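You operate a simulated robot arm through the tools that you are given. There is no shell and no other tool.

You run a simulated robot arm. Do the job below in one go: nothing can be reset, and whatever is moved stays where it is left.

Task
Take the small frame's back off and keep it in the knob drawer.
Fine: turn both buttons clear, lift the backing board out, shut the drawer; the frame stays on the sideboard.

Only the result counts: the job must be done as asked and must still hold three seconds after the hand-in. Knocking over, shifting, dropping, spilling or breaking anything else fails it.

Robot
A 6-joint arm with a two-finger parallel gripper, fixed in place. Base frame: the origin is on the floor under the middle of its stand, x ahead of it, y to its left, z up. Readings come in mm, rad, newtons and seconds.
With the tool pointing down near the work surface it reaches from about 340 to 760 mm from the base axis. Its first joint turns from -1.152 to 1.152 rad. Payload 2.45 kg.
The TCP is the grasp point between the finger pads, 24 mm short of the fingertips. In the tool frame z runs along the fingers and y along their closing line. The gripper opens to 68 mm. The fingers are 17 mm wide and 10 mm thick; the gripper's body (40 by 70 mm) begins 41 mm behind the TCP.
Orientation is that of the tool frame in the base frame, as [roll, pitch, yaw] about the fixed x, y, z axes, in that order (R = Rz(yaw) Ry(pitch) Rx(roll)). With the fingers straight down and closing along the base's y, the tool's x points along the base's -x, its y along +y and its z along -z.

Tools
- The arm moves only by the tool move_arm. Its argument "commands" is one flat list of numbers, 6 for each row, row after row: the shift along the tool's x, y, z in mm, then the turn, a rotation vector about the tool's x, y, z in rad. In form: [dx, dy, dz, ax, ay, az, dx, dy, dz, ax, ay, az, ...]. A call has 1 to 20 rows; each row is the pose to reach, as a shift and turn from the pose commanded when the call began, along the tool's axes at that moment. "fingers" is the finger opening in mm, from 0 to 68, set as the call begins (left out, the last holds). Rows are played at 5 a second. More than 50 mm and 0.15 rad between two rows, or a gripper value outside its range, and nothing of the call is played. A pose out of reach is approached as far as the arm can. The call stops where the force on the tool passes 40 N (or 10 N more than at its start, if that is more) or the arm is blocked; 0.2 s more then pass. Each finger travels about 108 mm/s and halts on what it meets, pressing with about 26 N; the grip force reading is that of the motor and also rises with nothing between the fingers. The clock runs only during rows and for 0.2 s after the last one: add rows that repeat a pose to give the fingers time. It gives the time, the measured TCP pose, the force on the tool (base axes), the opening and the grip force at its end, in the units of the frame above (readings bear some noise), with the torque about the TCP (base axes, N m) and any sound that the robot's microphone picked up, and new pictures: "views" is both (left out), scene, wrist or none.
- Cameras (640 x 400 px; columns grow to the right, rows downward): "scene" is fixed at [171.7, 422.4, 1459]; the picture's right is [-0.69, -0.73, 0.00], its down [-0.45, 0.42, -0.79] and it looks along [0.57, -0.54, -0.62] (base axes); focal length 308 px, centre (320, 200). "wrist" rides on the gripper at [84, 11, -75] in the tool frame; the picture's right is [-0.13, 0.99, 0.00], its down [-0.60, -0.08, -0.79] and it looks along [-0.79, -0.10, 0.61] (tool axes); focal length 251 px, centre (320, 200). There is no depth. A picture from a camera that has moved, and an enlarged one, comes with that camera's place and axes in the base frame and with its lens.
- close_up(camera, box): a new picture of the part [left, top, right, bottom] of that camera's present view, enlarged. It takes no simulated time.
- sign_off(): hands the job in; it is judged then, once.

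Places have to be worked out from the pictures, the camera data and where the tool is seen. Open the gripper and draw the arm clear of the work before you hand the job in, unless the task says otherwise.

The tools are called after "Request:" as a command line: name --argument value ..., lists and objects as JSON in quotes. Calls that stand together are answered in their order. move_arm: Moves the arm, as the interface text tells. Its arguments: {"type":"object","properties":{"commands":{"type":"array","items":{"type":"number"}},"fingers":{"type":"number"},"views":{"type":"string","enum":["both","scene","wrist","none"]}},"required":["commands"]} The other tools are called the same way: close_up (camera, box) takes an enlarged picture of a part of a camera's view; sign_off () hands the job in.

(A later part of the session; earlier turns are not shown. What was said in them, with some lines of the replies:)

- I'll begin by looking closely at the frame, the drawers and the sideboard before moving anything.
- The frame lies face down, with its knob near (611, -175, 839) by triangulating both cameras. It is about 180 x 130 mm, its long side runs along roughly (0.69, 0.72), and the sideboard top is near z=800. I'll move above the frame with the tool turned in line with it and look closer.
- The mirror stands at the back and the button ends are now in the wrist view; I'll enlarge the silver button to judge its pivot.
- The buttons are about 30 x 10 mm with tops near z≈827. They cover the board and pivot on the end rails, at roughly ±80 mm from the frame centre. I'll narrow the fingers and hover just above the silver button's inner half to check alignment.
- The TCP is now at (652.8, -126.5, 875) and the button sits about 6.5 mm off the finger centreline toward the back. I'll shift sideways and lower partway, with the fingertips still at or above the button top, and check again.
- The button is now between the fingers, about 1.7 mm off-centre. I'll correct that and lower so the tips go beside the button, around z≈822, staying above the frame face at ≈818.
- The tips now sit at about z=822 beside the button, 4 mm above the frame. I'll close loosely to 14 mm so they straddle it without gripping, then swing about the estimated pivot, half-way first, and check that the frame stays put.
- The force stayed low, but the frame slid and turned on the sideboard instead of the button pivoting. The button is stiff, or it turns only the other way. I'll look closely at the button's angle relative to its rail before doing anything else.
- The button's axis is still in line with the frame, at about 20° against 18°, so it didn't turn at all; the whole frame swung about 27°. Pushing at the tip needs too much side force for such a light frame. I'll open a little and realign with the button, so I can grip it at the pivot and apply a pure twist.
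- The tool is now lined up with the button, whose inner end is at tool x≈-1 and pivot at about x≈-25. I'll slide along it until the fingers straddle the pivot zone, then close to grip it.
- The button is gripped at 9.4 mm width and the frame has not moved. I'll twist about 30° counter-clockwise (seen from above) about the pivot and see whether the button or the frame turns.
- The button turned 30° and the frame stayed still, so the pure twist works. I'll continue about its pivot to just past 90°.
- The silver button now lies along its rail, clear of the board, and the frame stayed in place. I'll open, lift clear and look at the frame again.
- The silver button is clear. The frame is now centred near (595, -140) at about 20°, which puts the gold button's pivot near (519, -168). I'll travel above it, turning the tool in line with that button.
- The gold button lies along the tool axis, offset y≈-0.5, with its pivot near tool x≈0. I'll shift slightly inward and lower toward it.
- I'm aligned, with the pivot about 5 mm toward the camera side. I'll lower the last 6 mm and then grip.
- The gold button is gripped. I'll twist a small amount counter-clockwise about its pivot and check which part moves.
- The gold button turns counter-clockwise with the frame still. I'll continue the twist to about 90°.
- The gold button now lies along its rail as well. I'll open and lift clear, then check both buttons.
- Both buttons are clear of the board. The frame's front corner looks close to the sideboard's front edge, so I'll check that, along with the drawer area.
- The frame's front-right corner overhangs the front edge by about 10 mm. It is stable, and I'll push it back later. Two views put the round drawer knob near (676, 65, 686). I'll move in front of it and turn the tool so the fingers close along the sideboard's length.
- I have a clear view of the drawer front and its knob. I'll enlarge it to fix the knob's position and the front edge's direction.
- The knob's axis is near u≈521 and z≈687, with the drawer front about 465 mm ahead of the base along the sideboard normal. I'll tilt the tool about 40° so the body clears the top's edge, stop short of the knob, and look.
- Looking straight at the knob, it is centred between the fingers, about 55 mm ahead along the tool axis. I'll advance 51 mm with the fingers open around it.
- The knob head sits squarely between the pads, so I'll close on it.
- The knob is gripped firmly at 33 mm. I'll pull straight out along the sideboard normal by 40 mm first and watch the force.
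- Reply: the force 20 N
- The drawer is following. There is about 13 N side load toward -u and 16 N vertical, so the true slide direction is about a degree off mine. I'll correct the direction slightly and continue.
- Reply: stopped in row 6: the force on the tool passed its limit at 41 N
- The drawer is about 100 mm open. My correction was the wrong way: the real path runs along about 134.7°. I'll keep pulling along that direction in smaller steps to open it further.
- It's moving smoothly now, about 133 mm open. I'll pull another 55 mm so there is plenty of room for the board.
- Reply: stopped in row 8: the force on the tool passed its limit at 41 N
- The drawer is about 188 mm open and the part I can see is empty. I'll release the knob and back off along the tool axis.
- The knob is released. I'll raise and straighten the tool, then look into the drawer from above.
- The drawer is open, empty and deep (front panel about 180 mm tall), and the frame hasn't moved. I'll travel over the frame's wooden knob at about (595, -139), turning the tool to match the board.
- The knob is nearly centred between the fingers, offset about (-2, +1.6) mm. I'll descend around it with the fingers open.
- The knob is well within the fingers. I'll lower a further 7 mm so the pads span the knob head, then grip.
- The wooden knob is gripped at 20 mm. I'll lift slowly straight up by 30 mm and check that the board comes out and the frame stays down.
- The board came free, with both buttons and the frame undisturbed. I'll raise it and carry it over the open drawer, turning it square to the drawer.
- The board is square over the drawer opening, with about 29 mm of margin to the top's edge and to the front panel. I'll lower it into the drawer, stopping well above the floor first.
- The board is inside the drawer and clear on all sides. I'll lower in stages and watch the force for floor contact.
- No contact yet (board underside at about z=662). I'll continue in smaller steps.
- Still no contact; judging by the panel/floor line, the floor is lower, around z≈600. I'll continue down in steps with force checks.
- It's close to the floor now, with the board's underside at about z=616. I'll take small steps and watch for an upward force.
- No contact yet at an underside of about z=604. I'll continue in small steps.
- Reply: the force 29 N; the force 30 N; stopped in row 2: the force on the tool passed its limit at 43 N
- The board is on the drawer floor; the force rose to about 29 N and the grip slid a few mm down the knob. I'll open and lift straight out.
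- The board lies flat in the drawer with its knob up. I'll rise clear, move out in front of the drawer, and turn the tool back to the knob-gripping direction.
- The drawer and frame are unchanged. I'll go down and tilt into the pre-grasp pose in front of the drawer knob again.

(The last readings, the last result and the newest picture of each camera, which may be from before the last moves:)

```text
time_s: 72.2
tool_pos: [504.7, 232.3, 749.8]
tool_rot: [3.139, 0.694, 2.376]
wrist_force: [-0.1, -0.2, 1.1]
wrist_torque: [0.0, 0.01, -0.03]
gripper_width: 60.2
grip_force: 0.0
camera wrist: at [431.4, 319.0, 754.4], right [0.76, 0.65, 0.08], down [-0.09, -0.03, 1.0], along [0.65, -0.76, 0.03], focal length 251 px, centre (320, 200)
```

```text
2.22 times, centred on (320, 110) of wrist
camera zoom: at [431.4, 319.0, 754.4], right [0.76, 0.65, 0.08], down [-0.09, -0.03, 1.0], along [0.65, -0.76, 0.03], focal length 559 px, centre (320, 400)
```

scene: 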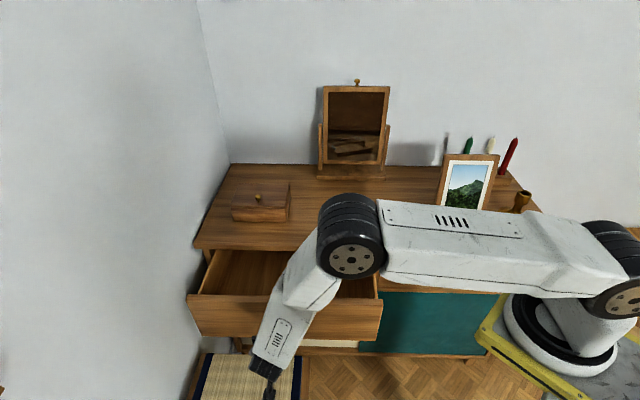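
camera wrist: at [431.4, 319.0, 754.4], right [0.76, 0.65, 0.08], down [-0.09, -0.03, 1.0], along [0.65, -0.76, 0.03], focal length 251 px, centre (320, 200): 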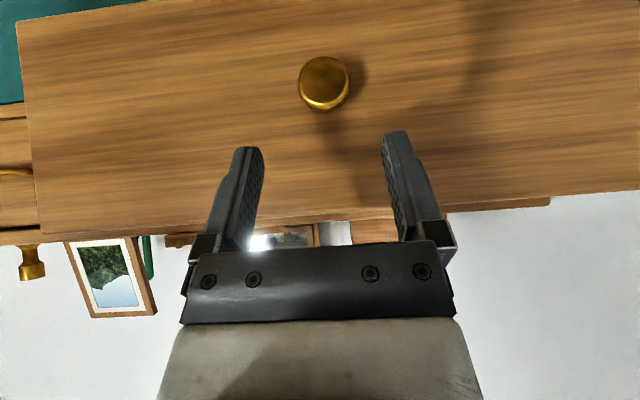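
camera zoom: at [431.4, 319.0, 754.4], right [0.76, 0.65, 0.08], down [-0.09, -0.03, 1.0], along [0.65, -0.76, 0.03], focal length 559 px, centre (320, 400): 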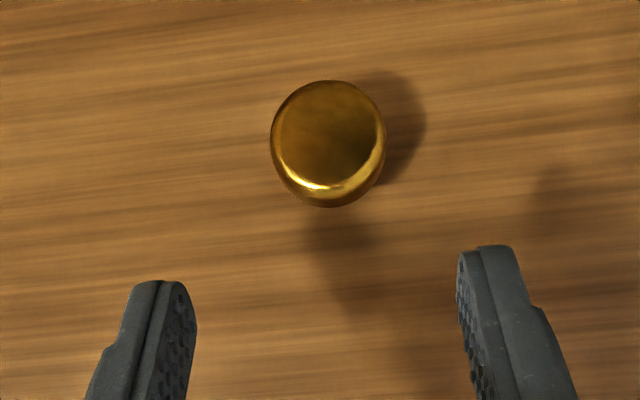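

The knob is 3 mm toward +y and about 80 mm ahead. I'll advance onto it and then grip.

Request:
move_arm --commands '[0, 1.5, 16, 0, 0, 0, 0, 2.7, 32, 0, 0, 0, 0, 2.7, 48, 0, 0, 0, 0, 2.7, 64, 0, 0, 0, 0, 2.7, 77, 0, 0, 0, 0, 2.7, 77, 0, 0, 0, 0, 2.7, 77, 0, 0, 0]' --fingers 60

Request:
move_arm --commands '[0, 0, 0, 0, 0, 0, 0, 0, 0, 0, 0, 0, 0, 0, 0, 0, 0, 0]' --fingers 20

```text
time_s: 73.8
tool_pos: [543.3, 199.0, 691.4]
tool_rot: [3.141, 0.692, 2.376]
wrist_force: [-0.5, 0.1, -0.3]
wrist_torque: [-0.04, -0.01, 0.0]
gripper_width: 60.0
grip_force: 0.1
camera wrist: at [469.6, 286.2, 696.0], right [0.76, 0.65, 0.08], down [-0.08, -0.03, 1.0], along [0.65, -0.76, 0.03], focal length 251 px, centre (320, 200)
```

scene: 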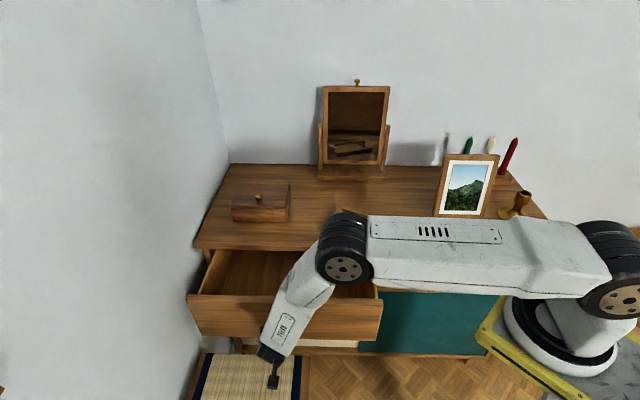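
wrist: 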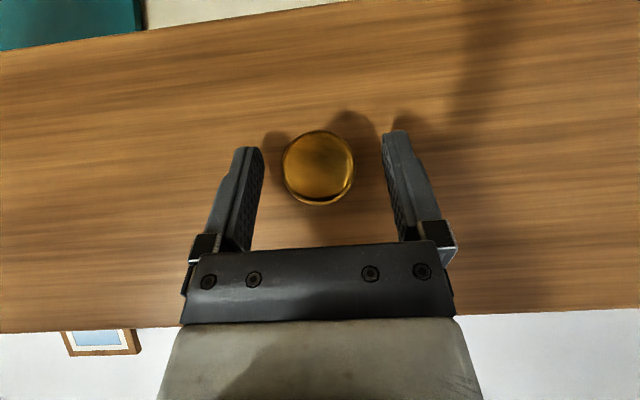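

```text
time_s: 74.6
tool_pos: [543.0, 199.9, 691.5]
tool_rot: [-3.141, 0.692, 2.376]
wrist_force: [-2.0, -2.1, 1.1]
wrist_torque: [-0.06, -0.02, 0.03]
gripper_width: 33.3
grip_force: 45.0
camera wrist: at [469.4, 286.0, 696.0], right [0.76, 0.65, 0.08], down [-0.08, -0.03, 1.0], along [0.65, -0.76, 0.03], focal length 251 px, centre (320, 200)
```

scene: 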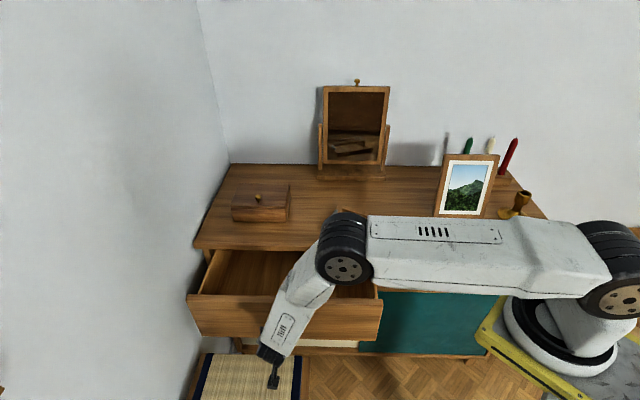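
wrist: 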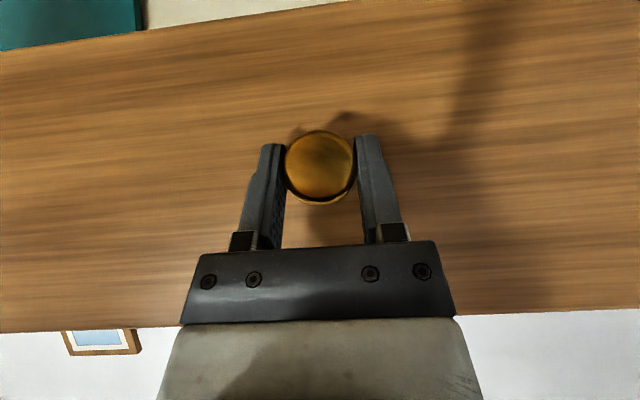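

The knob is gripped at 33 mm. I'll push the drawer back in along its measured path, starting with 90 mm.

Request:
move_arm --commands '[-7.7, -0.2, 6.4, 0, 0, 0, -15.4, -0.4, 12.8, 0, 0, 0, -23.1, -0.6, 19.1, 0, 0, 0, -30.8, -0.8, 25.5, 0, 0, 0, -38.5, -1.0, 31.9, 0, 0, 0, -46.2, -1.2, 38.3, 0, 0, 0, -53.9, -1.4, 44.7, 0, 0, 0, -61.6, -1.6, 51, 0, 0, 0, -69.3, -1.8, 57.4, 0, 0, 0]' --fingers 20

```text
time_s: 76.7
tool_pos: [605.2, 136.3, 692.5]
tool_rot: [3.139, 0.687, 2.378]
wrist_force: [5.6, 0.2, -8.0]
wrist_torque: [0.0, -0.23, 0.12]
gripper_width: 33.5
grip_force: 44.8
stopped in row 9: the force on the tool passed its limit at 41 N (the readings are from after the stop); the commanded pose is now the measured one
camera wrist: at [531.5, 222.9, 697.0], right [0.76, 0.65, 0.08], down [-0.08, -0.03, 1.0], along [0.65, -0.76, 0.03], focal length 251 px, centre (320, 200)
```

scene: 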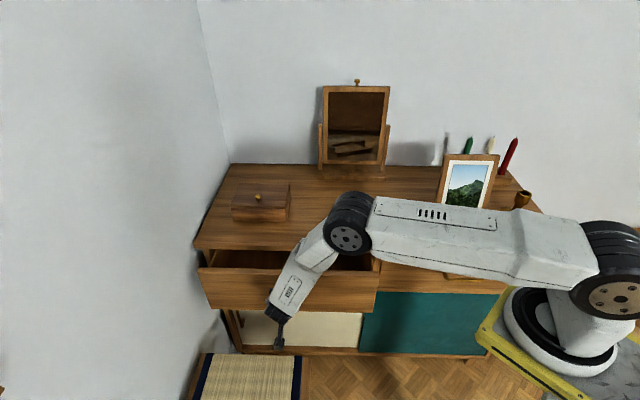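
wrist: 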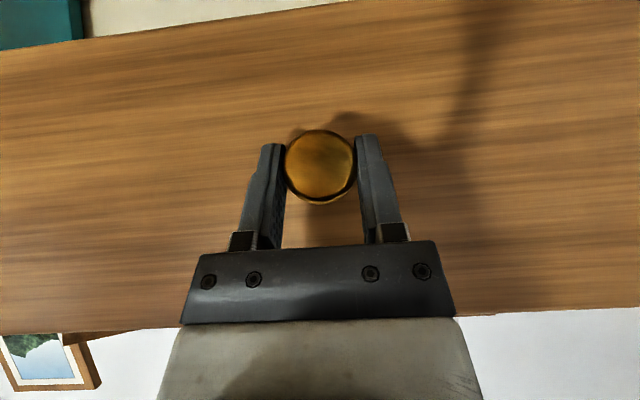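

The drawer slid in 89 mm. The stop came from side stress building up in the rigid grip, and it has been relieved. I'll continue in shorter pushes; about 100 mm remains.

Request:
move_arm --commands '[-7.7, -0.2, 6.3, 0, 0, 0, -15.5, -0.4, 12.7, 0, 0, 0, -23.2, -0.7, 19, 0, 0, 0, -30.9, -0.9, 25.4, 0, 0, 0, -38.6, -1.1, 31.7, 0, 0, 0]' --fingers 20 --views "scene"

```text
time_s: 77.9
tool_pos: [641.3, 100.5, 691.2]
tool_rot: [3.141, 0.69, 2.378]
wrist_force: [-0.4, 2.5, 3.3]
wrist_torque: [-0.1, -0.17, 0.16]
gripper_width: 33.1
grip_force: 44.6
```

scene: 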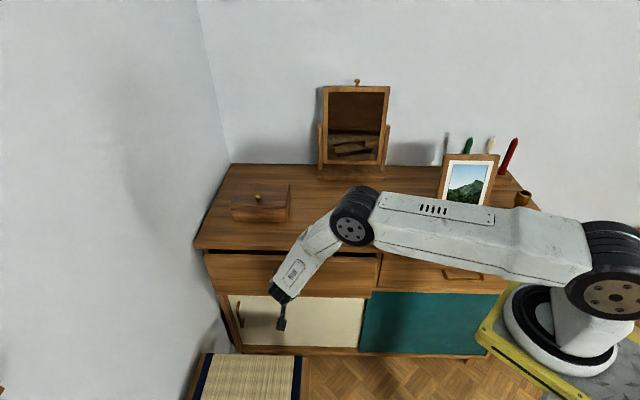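

That went smoothly; about 49 mm remains. I'll push another 40 mm.

Request:
move_arm --commands '[-7.7, -0.2, 6.3, 0, 0, 0, -15.5, -0.4, 12.7, 0, 0, 0, -23.2, -0.7, 19, 0, 0, 0, -30.9, -0.9, 25.4, 0, 0, 0]' --fingers 20 --views "scene"

```text
time_s: 78.9
tool_pos: [670.6, 71.8, 690.9]
tool_rot: [3.137, 0.688, 2.378]
wrist_force: [-2.6, 0.6, 7.3]
wrist_torque: [-0.69, -0.84, -0.22]
gripper_width: 33.5
grip_force: 45.1
```

scene: 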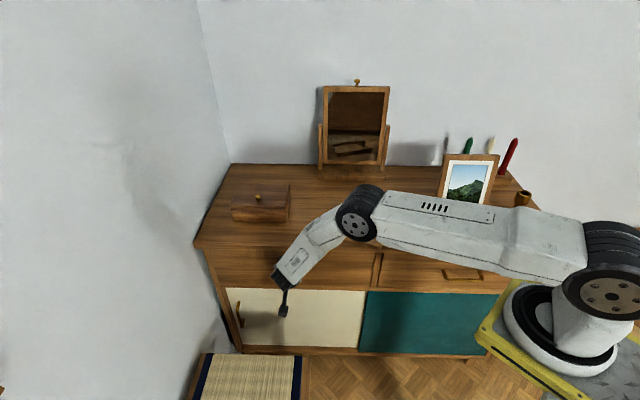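

About 8 mm remains. I'll push it home in small steps until it meets its stop.

Request:
move_arm --commands '[-2.3, -0.1, 1.9, 0, 0, 0, -4.6, -0.1, 3.8, 0, 0, 0, -7, -0.2, 5.7, 0, 0, 0, -9.3, -0.3, 7.6, 0, 0, 0, -9.3, -0.3, 7.6, 0, 0, 0]' --fingers 20

Request:
close_up --camera "scene" --box '[180, 220, 420, 330]'

```text
time_s: 80.1
tool_pos: [675.8, 67.2, 692.1]
tool_rot: [3.139, 0.684, 2.381]
wrist_force: [-25.4, 20.6, 13.1]
wrist_torque: [0.3, 0.33, -0.21]
gripper_width: 33.4
grip_force: 44.9
camera wrist: at [601.7, 152.5, 697.2], right [0.76, 0.65, 0.08], down [-0.08, -0.04, 1.0], along [0.65, -0.76, 0.03], focal length 251 px, centre (320, 200)
```

scene: 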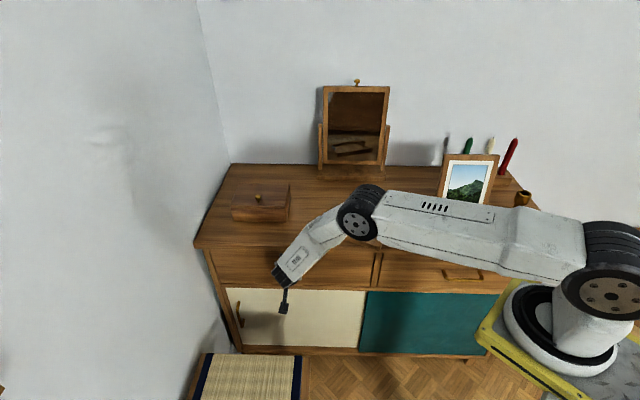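
wrist: 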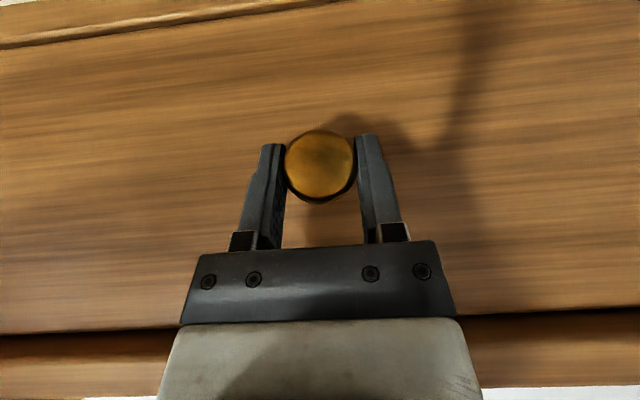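

```text
2.67 times, centred on (300, 275) of scene
camera zoom: at [170.9, 422.7, 1459.0], right [-0.69, -0.73, 0.0], down [-0.45, 0.42, -0.79], along [0.57, -0.54, -0.62], focal length 822 px, centre (373, 0)
```

zoom: 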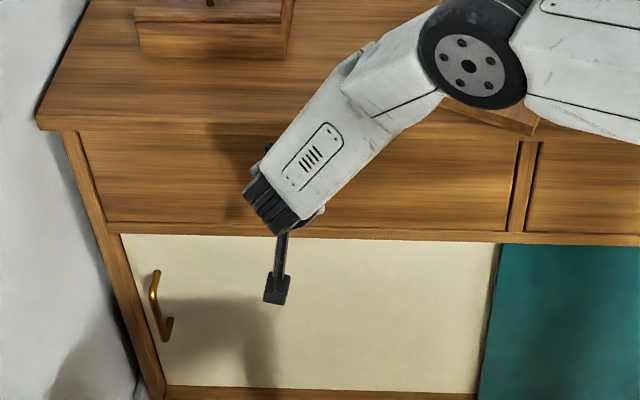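

The 33 N reaction along the sideboard normal shows the drawer is against its stop, at the same place as at the start. I'll open the fingers and back away from the knob.

Request:
move_arm --commands '[0, 0, 0, 0, 0, 0, 0, 0, 0, 0, 0, 0, 0, 0, -20, 0, 0, 0, 0, 0, -40, 0, 0, 0, 0, 0, -60, 0, 0, 0, 0, 0, -80, 0, 0, 0, 0, 0, -80, 0, 0, 0]' --fingers 60

Request:
close_up --camera "wrist" --box '[0, 0, 640, 400]'

```text
time_s: 81.7
tool_pos: [640.7, 97.2, 755.4]
tool_rot: [3.138, 0.689, 2.378]
wrist_force: [-0.4, -0.4, -0.8]
wrist_torque: [0.0, 0.03, -0.02]
gripper_width: 60.0
grip_force: 0.1
camera wrist: at [568.0, 183.6, 760.7], right [0.76, 0.65, 0.08], down [-0.08, -0.03, 1.0], along [0.65, -0.76, 0.03], focal length 251 px, centre (320, 200)
```

scene: 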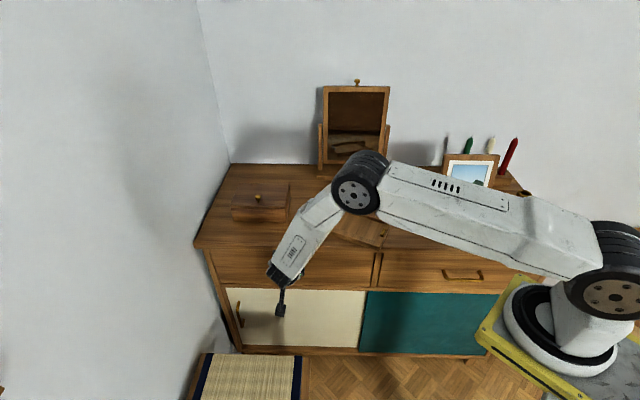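
wrist: 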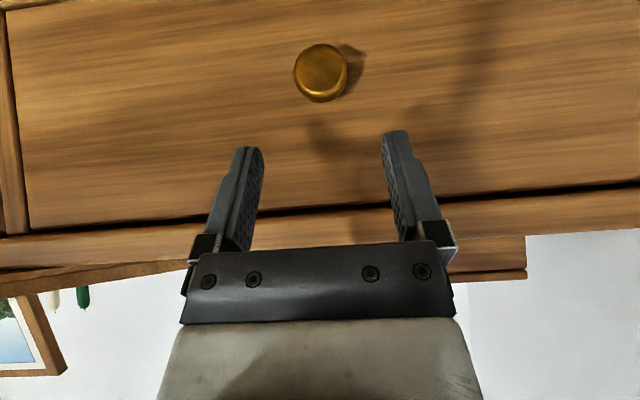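

```text
1.00 times, centred on (320, 200) of wrist (not enlarged: the box is as wide or as high as the picture)
camera zoom: at [568.0, 183.6, 760.7], right [0.76, 0.65, 0.08], down [-0.08, -0.03, 1.0], along [0.65, -0.76, 0.03], focal length 251 px, centre (320, 200)
```

zoom: 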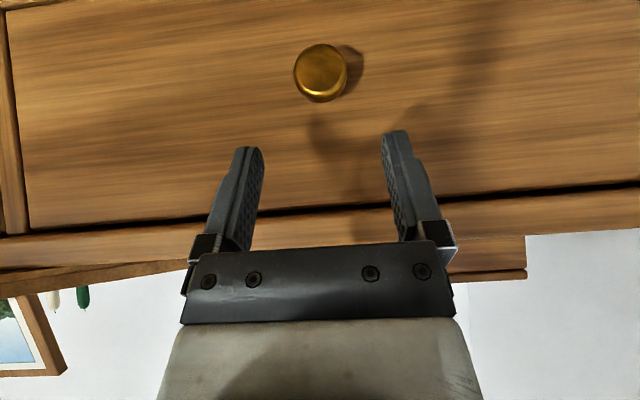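

The drawer is shut flush. I'll raise and straighten the tool, then check the frame, whose corner I pushed slightly over the front edge earlier.

Request:
move_arm --commands '[-15, 0, -20, 0, 0.08, 0, -35, 0, -45, 0, 0.2, 0, -60, 0, -72, 0, 0.33, 0, -82, 0, -98, 0, 0.46, 0, -100, 0, -122, 0, 0.58, 0, -115, 0, -140, 0, 0.688, 0, -115, 0, -140, 0, 0.688, 0]' --fingers 40

Request:
close_up --camera "scene" --box '[310, 190, 406, 262]'

Request:
close_up --camera "scene" --box '[180, 220, 420, 370]'

```text
time_s: 83.3
tool_pos: [638.0, 100.2, 934.5]
tool_rot: [3.138, -0.001, 2.379]
wrist_force: [0.9, 0.1, -0.5]
wrist_torque: [0.0, 0.01, 0.01]
gripper_width: 40.2
grip_force: 0.1
camera wrist: at [585.8, 165.9, 1010.7], right [0.78, 0.63, 0.0], down [0.38, -0.48, 0.79], along [0.5, -0.62, -0.61], focal length 251 px, centre (320, 200)
```

scene: 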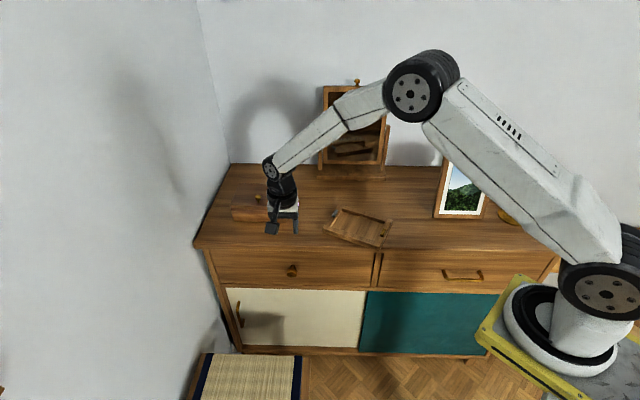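
wrist: 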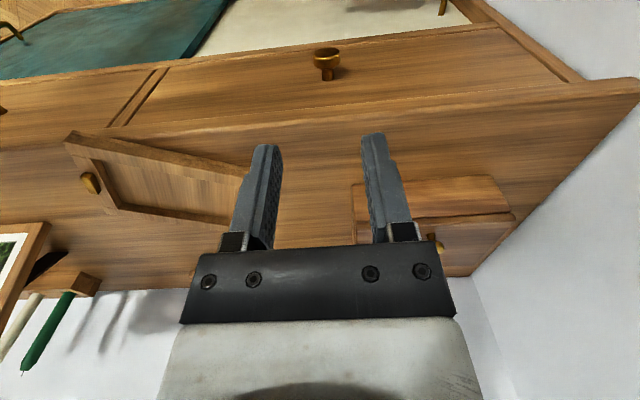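

```text
5.56 times, centred on (358, 226) of scene
camera zoom: at [171.7, 422.3, 1459.0], right [-0.69, -0.73, 0.0], down [-0.45, 0.42, -0.79], along [0.57, -0.54, -0.62], focal length 1713 px, centre (109, 56)
```

zoom: 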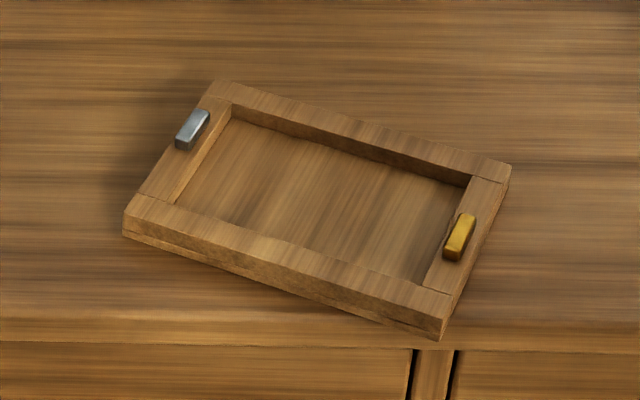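

```text
2.67 times, centred on (300, 295) of scene
camera zoom: at [171.7, 422.3, 1459.0], right [-0.69, -0.73, 0.0], down [-0.45, 0.42, -0.79], along [0.57, -0.54, -0.62], focal length 822 px, centre (373, -53)
```

zoom: 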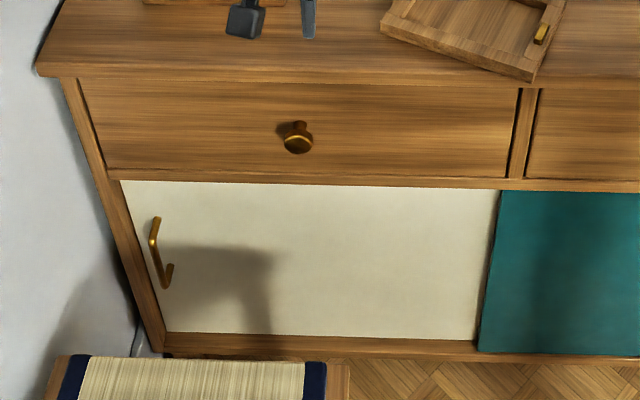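

The drawer is shut and both buttons are clear of the empty recess. To bring the frame back from the edge, I'll grip its front rail gently and slide it back to about its original place. First I'll move above the rail.

Request:
move_arm --commands '[-9.8, -19.6, 0, 0, 0, -0.125, -19.6, -39.2, 0, 0, 0, -0.25, -29.4, -58.8, 5, 0, 0, -0.374, -39.2, -78.4, 10, 0, 0, -0.499, -48.9, -98.1, 15, 0, 0, -0.623, -58.7, -117.7, 20, 0, 0, -0.748, -68.5, -137.3, 25, 0, 0, -0.873, -78.3, -156.9, 30, 0, 0, -0.997, -88.1, -176.5, 35, 0, 0, -1.122, -88.1, -176.5, 35, 0, 0, -1.122, -88.1, -176.5, 35, 0, 0, -1.122]' --fingers 40

Request:
close_up --camera "scene" --box '[310, 190, 406, 262]'

Request:
close_up --camera "wrist" --box '[200, 20, 440, 200]'

```text
time_s: 85.7
tool_pos: [583.4, -89.8, 899.5]
tool_rot: [3.141, 0.001, -2.783]
wrist_force: [-0.2, -0.3, 0.2]
wrist_torque: [-0.03, 0.0, 0.0]
gripper_width: 40.0
grip_force: 0.0
camera wrist: at [500.7, -109.2, 974.6], right [-0.23, 0.97, 0.0], down [0.59, 0.14, 0.79], along [0.77, 0.18, -0.61], focal length 251 px, centre (320, 200)
```

scene: 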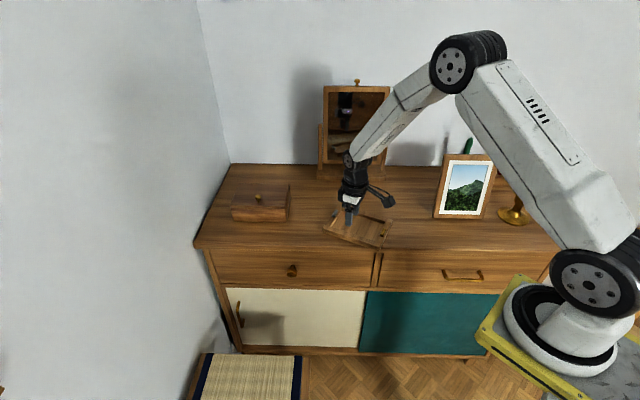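
wrist: 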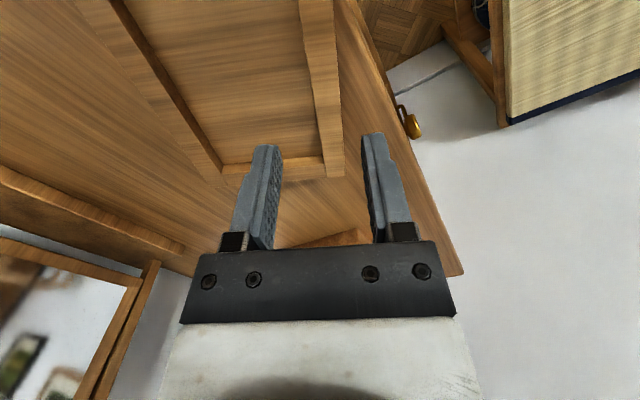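

```text
5.56 times, centred on (358, 226) of scene
camera zoom: at [171.7, 422.3, 1459.0], right [-0.69, -0.73, 0.0], down [-0.45, 0.42, -0.79], along [0.57, -0.54, -0.62], focal length 1713 px, centre (109, 56)
```

zoom: 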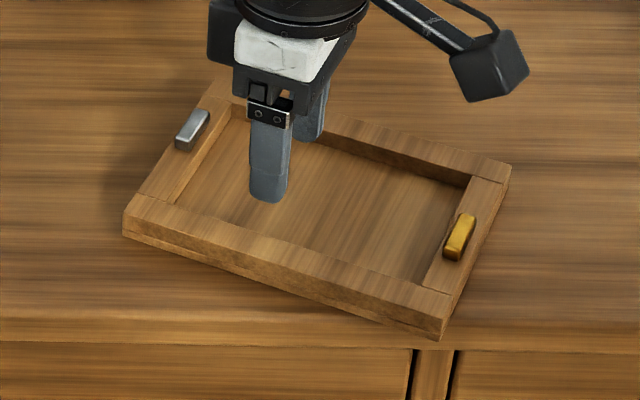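

```text
2.22 times, centred on (320, 110) of wrist
camera zoom: at [500.7, -109.2, 974.6], right [-0.23, 0.97, 0.0], down [0.59, 0.14, 0.79], along [0.77, 0.18, -0.61], focal length 559 px, centre (320, 400)
```

zoom: 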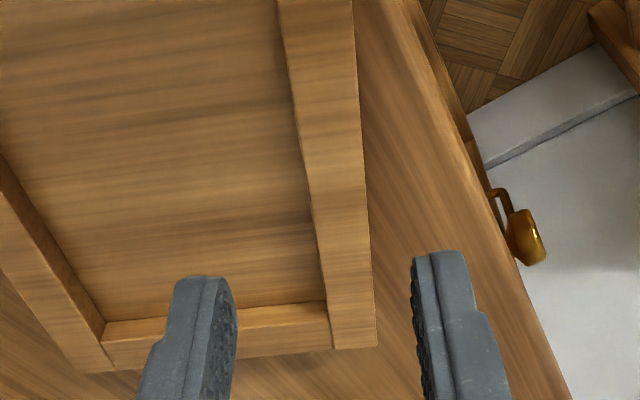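

The front rail is parallel to the tool, 16.5 mm wide and 3.8 mm to one side. I'll centre on it and lower so the fingers straddle it.

Request:
move_arm --commands '[0, 3.8, 0, 0, 0, 0, 0, 3.8, 18, 0, 0, 0, 0, 3.8, 36, 0, 0, 0, 0, 3.8, 50, 0, 0, 0, 0, 3.8, 58, 0, 0, 0, 0, 3.8, 58, 0, 0, 0, 0, 3.8, 58, 0, 0, 0]' --fingers 40

Request:
close_up --camera "scene" --box '[310, 190, 406, 262]'

Request:
close_up --camera "wrist" --box '[200, 20, 440, 200]'

```text
time_s: 87.3
tool_pos: [579.2, -85.1, 841.1]
tool_rot: [-3.141, 0.003, -2.783]
wrist_force: [-0.3, 0.1, -0.3]
wrist_torque: [-0.01, -0.03, 0.01]
gripper_width: 40.4
grip_force: 0.0
camera wrist: at [497.7, -104.4, 916.8], right [-0.23, 0.97, 0.0], down [0.59, 0.14, 0.79], along [0.77, 0.18, -0.61], focal length 251 px, centre (320, 200)
```

scene: 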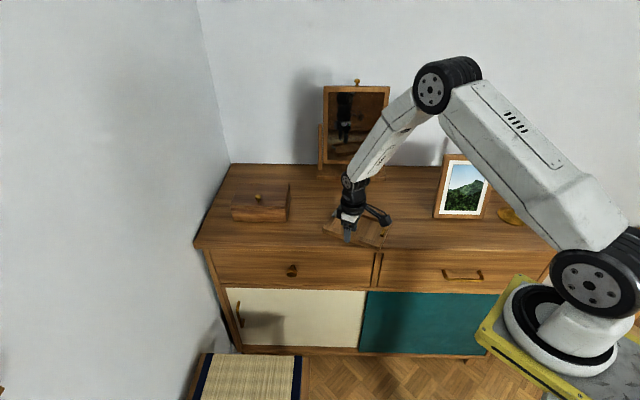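
wrist: 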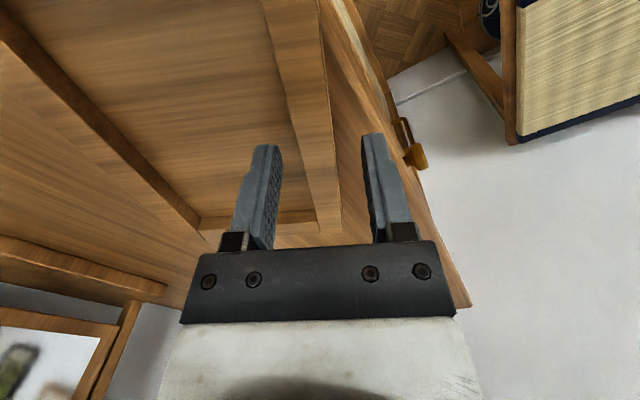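

```text
5.56 times, centred on (358, 226) of scene
camera zoom: at [171.7, 422.4, 1459.0], right [-0.69, -0.73, 0.0], down [-0.45, 0.42, -0.79], along [0.57, -0.54, -0.62], focal length 1713 px, centre (109, 56)
```

zoom: 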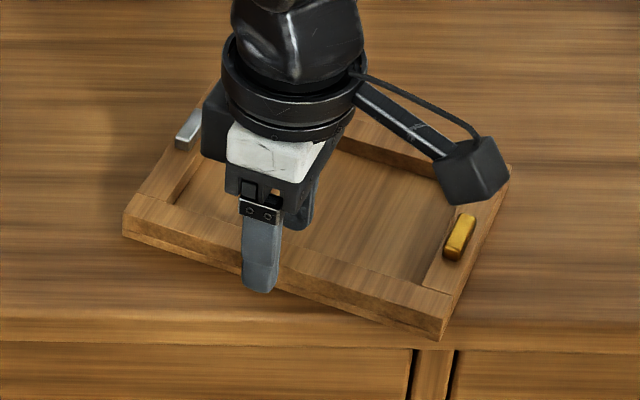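

```text
2.22 times, centred on (320, 110) of wrist
camera zoom: at [497.7, -104.4, 916.8], right [-0.23, 0.97, 0.0], down [0.59, 0.14, 0.79], along [0.77, 0.18, -0.61], focal length 559 px, centre (320, 400)
```

zoom: 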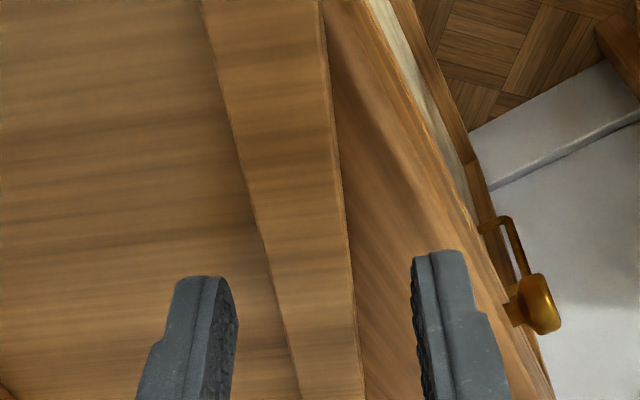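

The rail is between the fingers. I'll lower the last 6 mm, to tips at about z=811, and close on the rail.

Request:
move_arm --commands '[0, -1.3, 3, 0, 0, 0, 0, -1.3, 6, 0, 0, 0, 0, -1.3, 6, 0, 0, 0]' --fingers 40 --views "none"

Request:
move_arm --commands '[0, 0, 0, 0, 0, 0, 0, 0, 0, 0, 0, 0, 0, 0, 0, 0, 0, 0]' --fingers 10

Request:
close_up --camera "scene" --box '[310, 190, 406, 262]'

```text
time_s: 88.1
tool_pos: [580.3, -87.1, 834.8]
tool_rot: [3.141, 0.003, -2.781]
wrist_force: [-0.3, 0.6, 0.5]
wrist_torque: [-0.02, 0.0, 0.02]
gripper_width: 39.8
grip_force: 0.1
```

```text
time_s: 88.9
tool_pos: [580.2, -86.1, 835.8]
tool_rot: [3.141, 0.001, -2.782]
wrist_force: [1.4, 0.8, 0.2]
wrist_torque: [0.04, -0.17, 0.05]
gripper_width: 17.8
grip_force: 26.3
camera wrist: at [498.4, -105.5, 911.1], right [-0.23, 0.97, 0.0], down [0.59, 0.14, 0.79], along [0.77, 0.18, -0.61], focal length 251 px, centre (320, 200)
```

scene: 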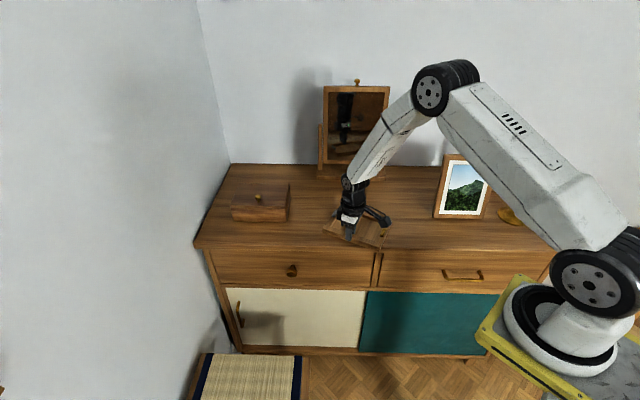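
wrist: 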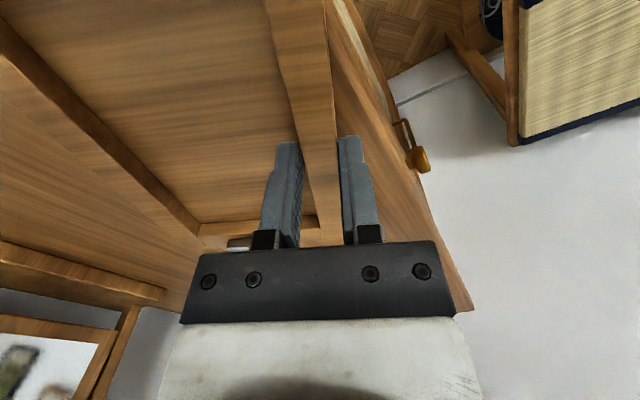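

```text
5.56 times, centred on (358, 226) of scene
camera zoom: at [171.7, 422.4, 1459.0], right [-0.69, -0.73, 0.0], down [-0.45, 0.42, -0.79], along [0.57, -0.54, -0.62], focal length 1713 px, centre (109, 56)
```

zoom: 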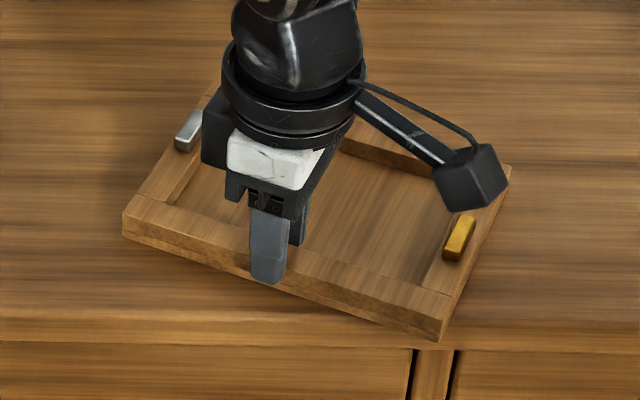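

The rail is held (17.8 mm). I'll slide and turn the frame gently, flat on the top, back toward its original spot: 25° counter-clockwise, about 48 mm away from the edge, checking half-way.

Request:
move_arm --commands '[1.9, -3.5, 0, 0, 0, -0.036, 3.8, -7, 0, 0, 0, -0.073, 5.7, -10.5, 0, 0, 0, -0.109, 7.6, -13.9, 0, 0, 0, -0.145, 9.5, -17.4, 0, 0, 0, -0.182, 11.4, -20.9, 0, 0, 0, -0.218, 11.4, -20.9, 0, 0, 0, -0.218]' --fingers 10

Request:
close_up --camera "scene" --box '[310, 190, 406, 262]'

```text
time_s: 90.5
tool_pos: [576.4, -111.3, 835.4]
tool_rot: [-3.141, 0.003, -2.564]
wrist_force: [-0.9, 0.1, -0.4]
wrist_torque: [-0.05, 0.07, -0.06]
gripper_width: 17.4
grip_force: 26.2
camera wrist: at [501.0, -147.1, 911.3], right [-0.43, 0.9, 0.0], down [0.55, 0.26, 0.79], along [0.72, 0.34, -0.61], focal length 251 px, centre (320, 200)
```

scene: 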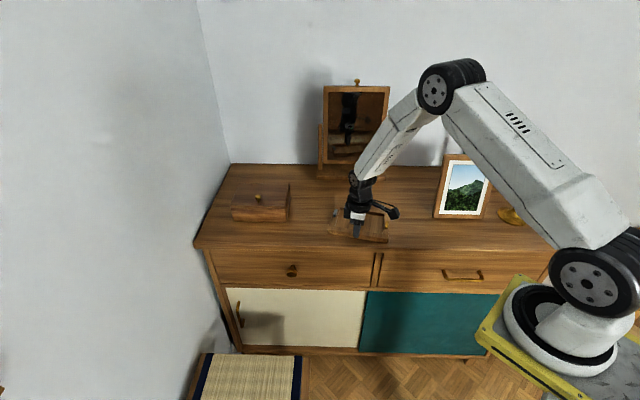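
wrist: 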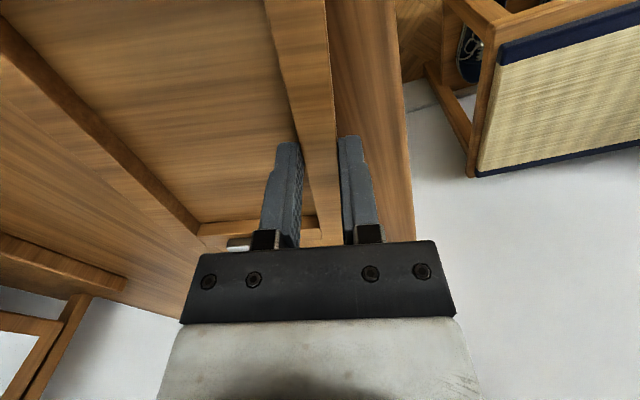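

```text
5.56 times, centred on (358, 226) of scene
camera zoom: at [171.7, 422.3, 1459.0], right [-0.69, -0.73, 0.0], down [-0.45, 0.42, -0.79], along [0.57, -0.54, -0.62], focal length 1713 px, centre (109, 56)
```

zoom: 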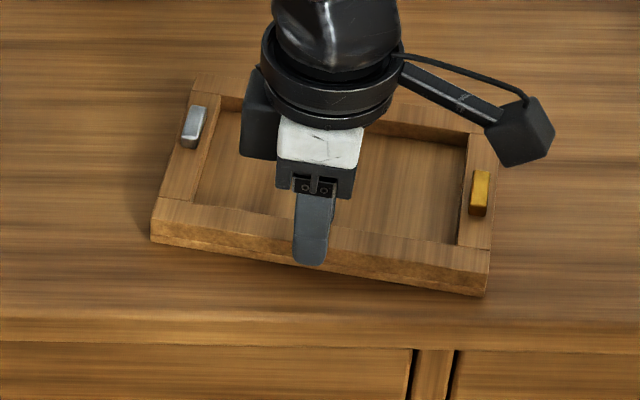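

The frame slides along cleanly and is clear of the edge. I'll do the second half of the move.

Request:
move_arm --commands '[2.6, -3, 0, 0, 0, -0.036, 5.2, -6, 0, 0, 0, -0.073, 7.8, -9, 0, 0, 0, -0.109, 10.4, -12, 0, 0, 0, -0.145, 13, -15, 0, 0, 0, -0.182, 15.6, -18, 0, 0, 0, -0.218, 15.6, -18, 0, 0, 0, -0.218]' --fingers 10

Request:
close_up --camera "scene" --box '[300, 170, 430, 250]'

```text
time_s: 92.1
tool_pos: [574.6, -135.3, 837.4]
tool_rot: [-3.141, 0.002, -2.347]
wrist_force: [0.3, 0.1, 0.6]
wrist_torque: [-0.09, 0.03, -0.02]
gripper_width: 17.5
grip_force: 25.8
camera wrist: at [508.0, -186.9, 911.5], right [-0.62, 0.79, 0.0], down [0.48, 0.38, 0.79], along [0.62, 0.49, -0.61], focal length 251 px, centre (320, 200)
```

scene: 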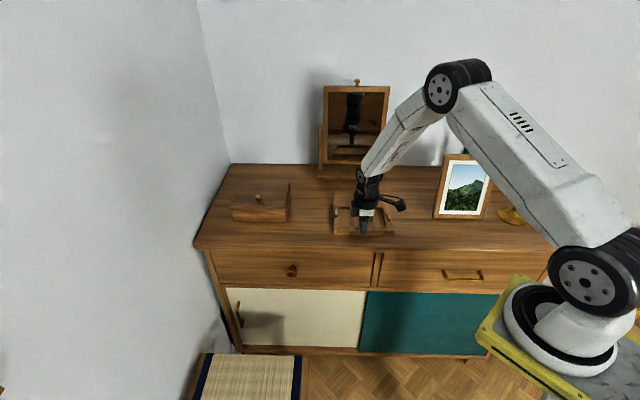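
wrist: 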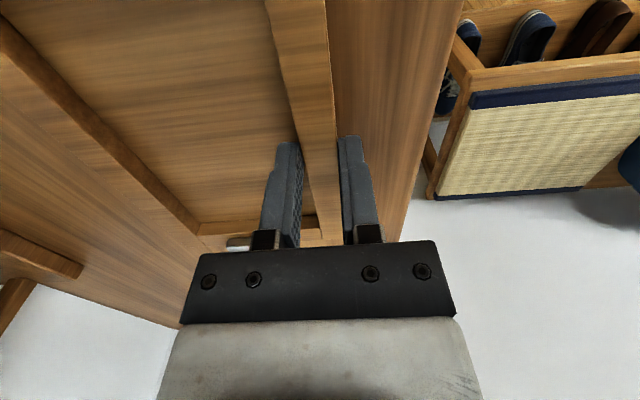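

```text
4.92 times, centred on (365, 210) of scene
camera zoom: at [171.7, 422.3, 1459.0], right [-0.69, -0.73, 0.0], down [-0.45, 0.42, -0.79], along [0.57, -0.54, -0.62], focal length 1518 px, centre (98, 151)
```

zoom: 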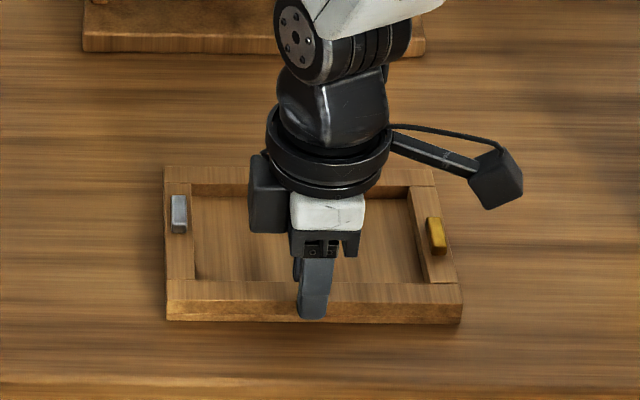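

The frame is back within a millimetre or two of where it started, with both buttons along their rails. I'll release the rail and lift straight up.

Request:
move_arm --commands '[0, 0, 0, 0, 0, 0, 0, 0, 0, 0, 0, 0, 0, 0, -20, 0, 0, 0, 0, 0, -50, 0, 0, 0, 0, 0, -90, 0, 0, 0, 0, 0, -130, 0, 0, 0, 10, 20, -170, 0, 0, 0, 20, 45, -210, 0, 0, 0, 30, 70, -250, 0, 0, 0, 30, 70, -290, 0, 0, 0, 30, 70, -290, 0, 0, 0]' --fingers 40

Request:
close_up --camera "scene" --box '[300, 170, 430, 250]'

Request:
close_up --camera "scene" --box '[180, 150, 580, 400]'

```text
time_s: 94.5
tool_pos: [503.8, -105.1, 1125.1]
tool_rot: [3.139, 0.002, -2.346]
wrist_force: [-0.8, -0.6, 0.7]
wrist_torque: [0.0, 0.01, -0.01]
gripper_width: 40.0
grip_force: 0.0
camera wrist: at [436.8, -157.8, 1201.6], right [-0.62, 0.79, 0.0], down [0.48, 0.38, 0.79], along [0.62, 0.49, -0.61], focal length 251 px, centre (320, 200)
```

scene: 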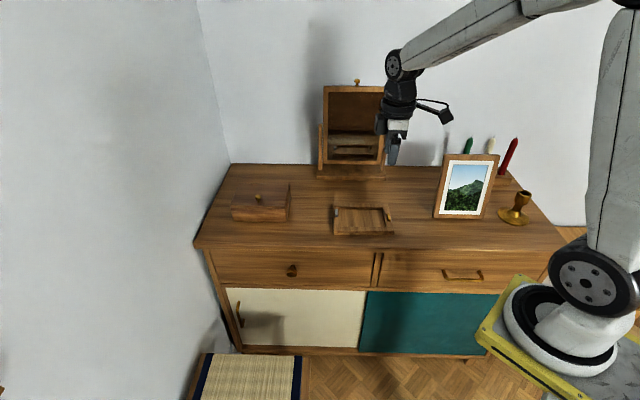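
wrist: 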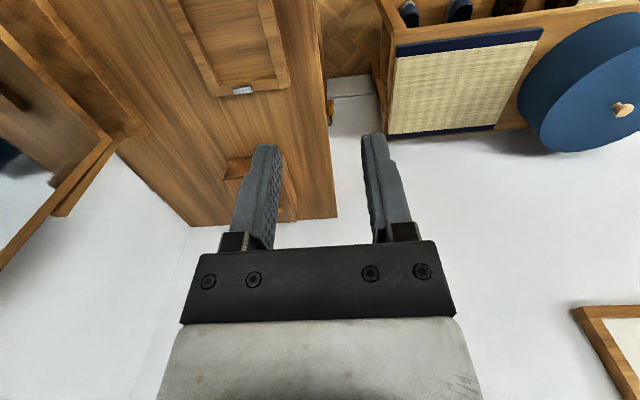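

```text
4.92 times, centred on (365, 210) of scene
camera zoom: at [171.7, 422.4, 1459.0], right [-0.69, -0.73, 0.0], down [-0.45, 0.42, -0.79], along [0.57, -0.54, -0.62], focal length 1518 px, centre (98, 151)
```

zoom: 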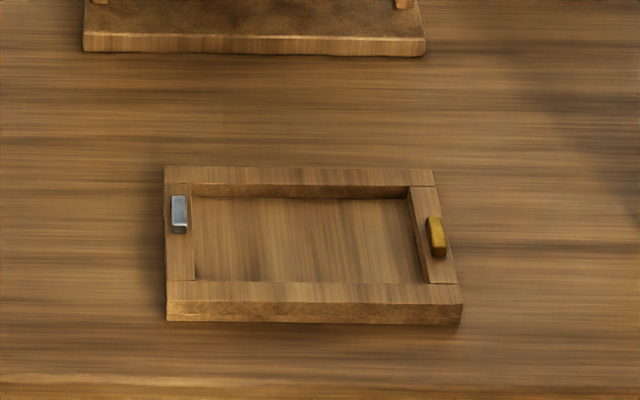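

```text
1.60 times, centred on (380, 275) of scene
camera zoom: at [171.7, 422.4, 1459.0], right [-0.69, -0.73, 0.0], down [-0.45, 0.42, -0.79], along [0.57, -0.54, -0.62], focal length 493 px, centre (224, 80)
```

zoom: 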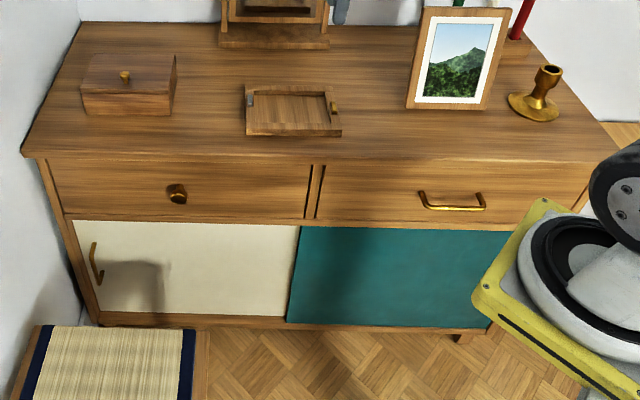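

Everything looks in place. As a final check, I'll compare the shut drawer with the earlier picture of it closed.

Request:
close_up --camera "scene" --box '[190, 200, 430, 350]'

Request:
close_up --camera "scene" --box '[195, 230, 405, 360]'

```text
2.67 times, centred on (310, 275) of scene
camera zoom: at [171.7, 422.4, 1459.0], right [-0.69, -0.73, 0.0], down [-0.45, 0.42, -0.79], along [0.57, -0.54, -0.62], focal length 822 px, centre (347, 0)
```

zoom: 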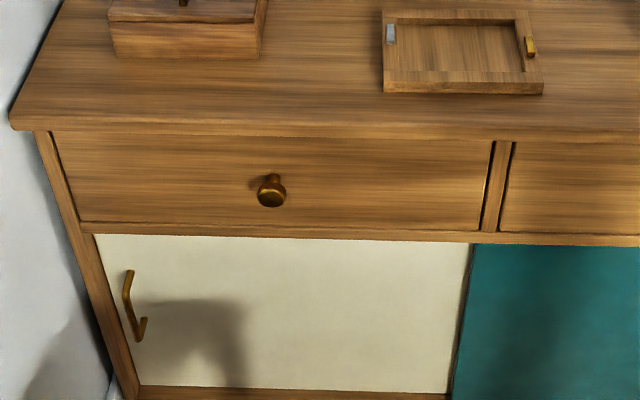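

```text
3.05 times, centred on (300, 295) of scene
camera zoom: at [171.7, 422.4, 1459.0], right [-0.69, -0.73, 0.0], down [-0.45, 0.42, -0.79], along [0.57, -0.54, -0.62], focal length 940 px, centre (381, -90)
```

zoom: 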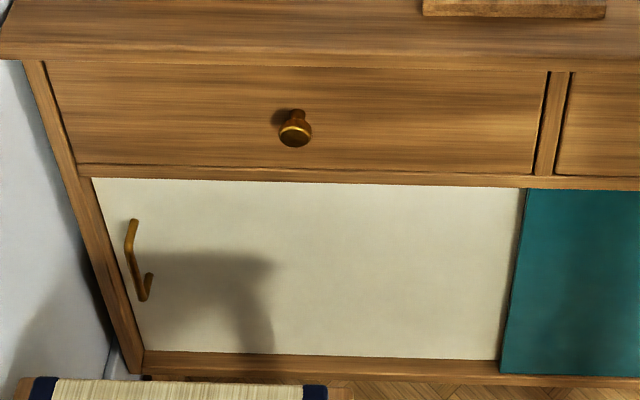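

The shut drawer matches the earlier closed picture exactly. The board is inside it, both buttons are turned clear, the frame is back in place, nothing else moved, and the arm is clear with the gripper open. I'm handing the job in.

Request:
sign_off

```text
The job is handed in.
```

The small frame's back is off and lies flat in the knob drawer, and the drawer is shut against its stop. I handed the job in with the arm clear and the gripper open. Both buttons are turned clear along their rails, and the frame is on the sideboard.

- **Frame shifted, then put back:** My first try at the silver button slid the frame about 40 mm and turned it roughly 27°, so one front corner hung over the edge. I later gripped its front rail and slid it back. In the last picture it sits within a millimetre or two of where it started.
- **Firm set-down:** I pressed the board onto the drawer floor at up to about 43 N before the arm stopped. The grip slid a few millimetres down its knob, and I saw no damage.

In the final pictures, the wooden box, mirror, photo frame, candle holder and stool look unmoved.
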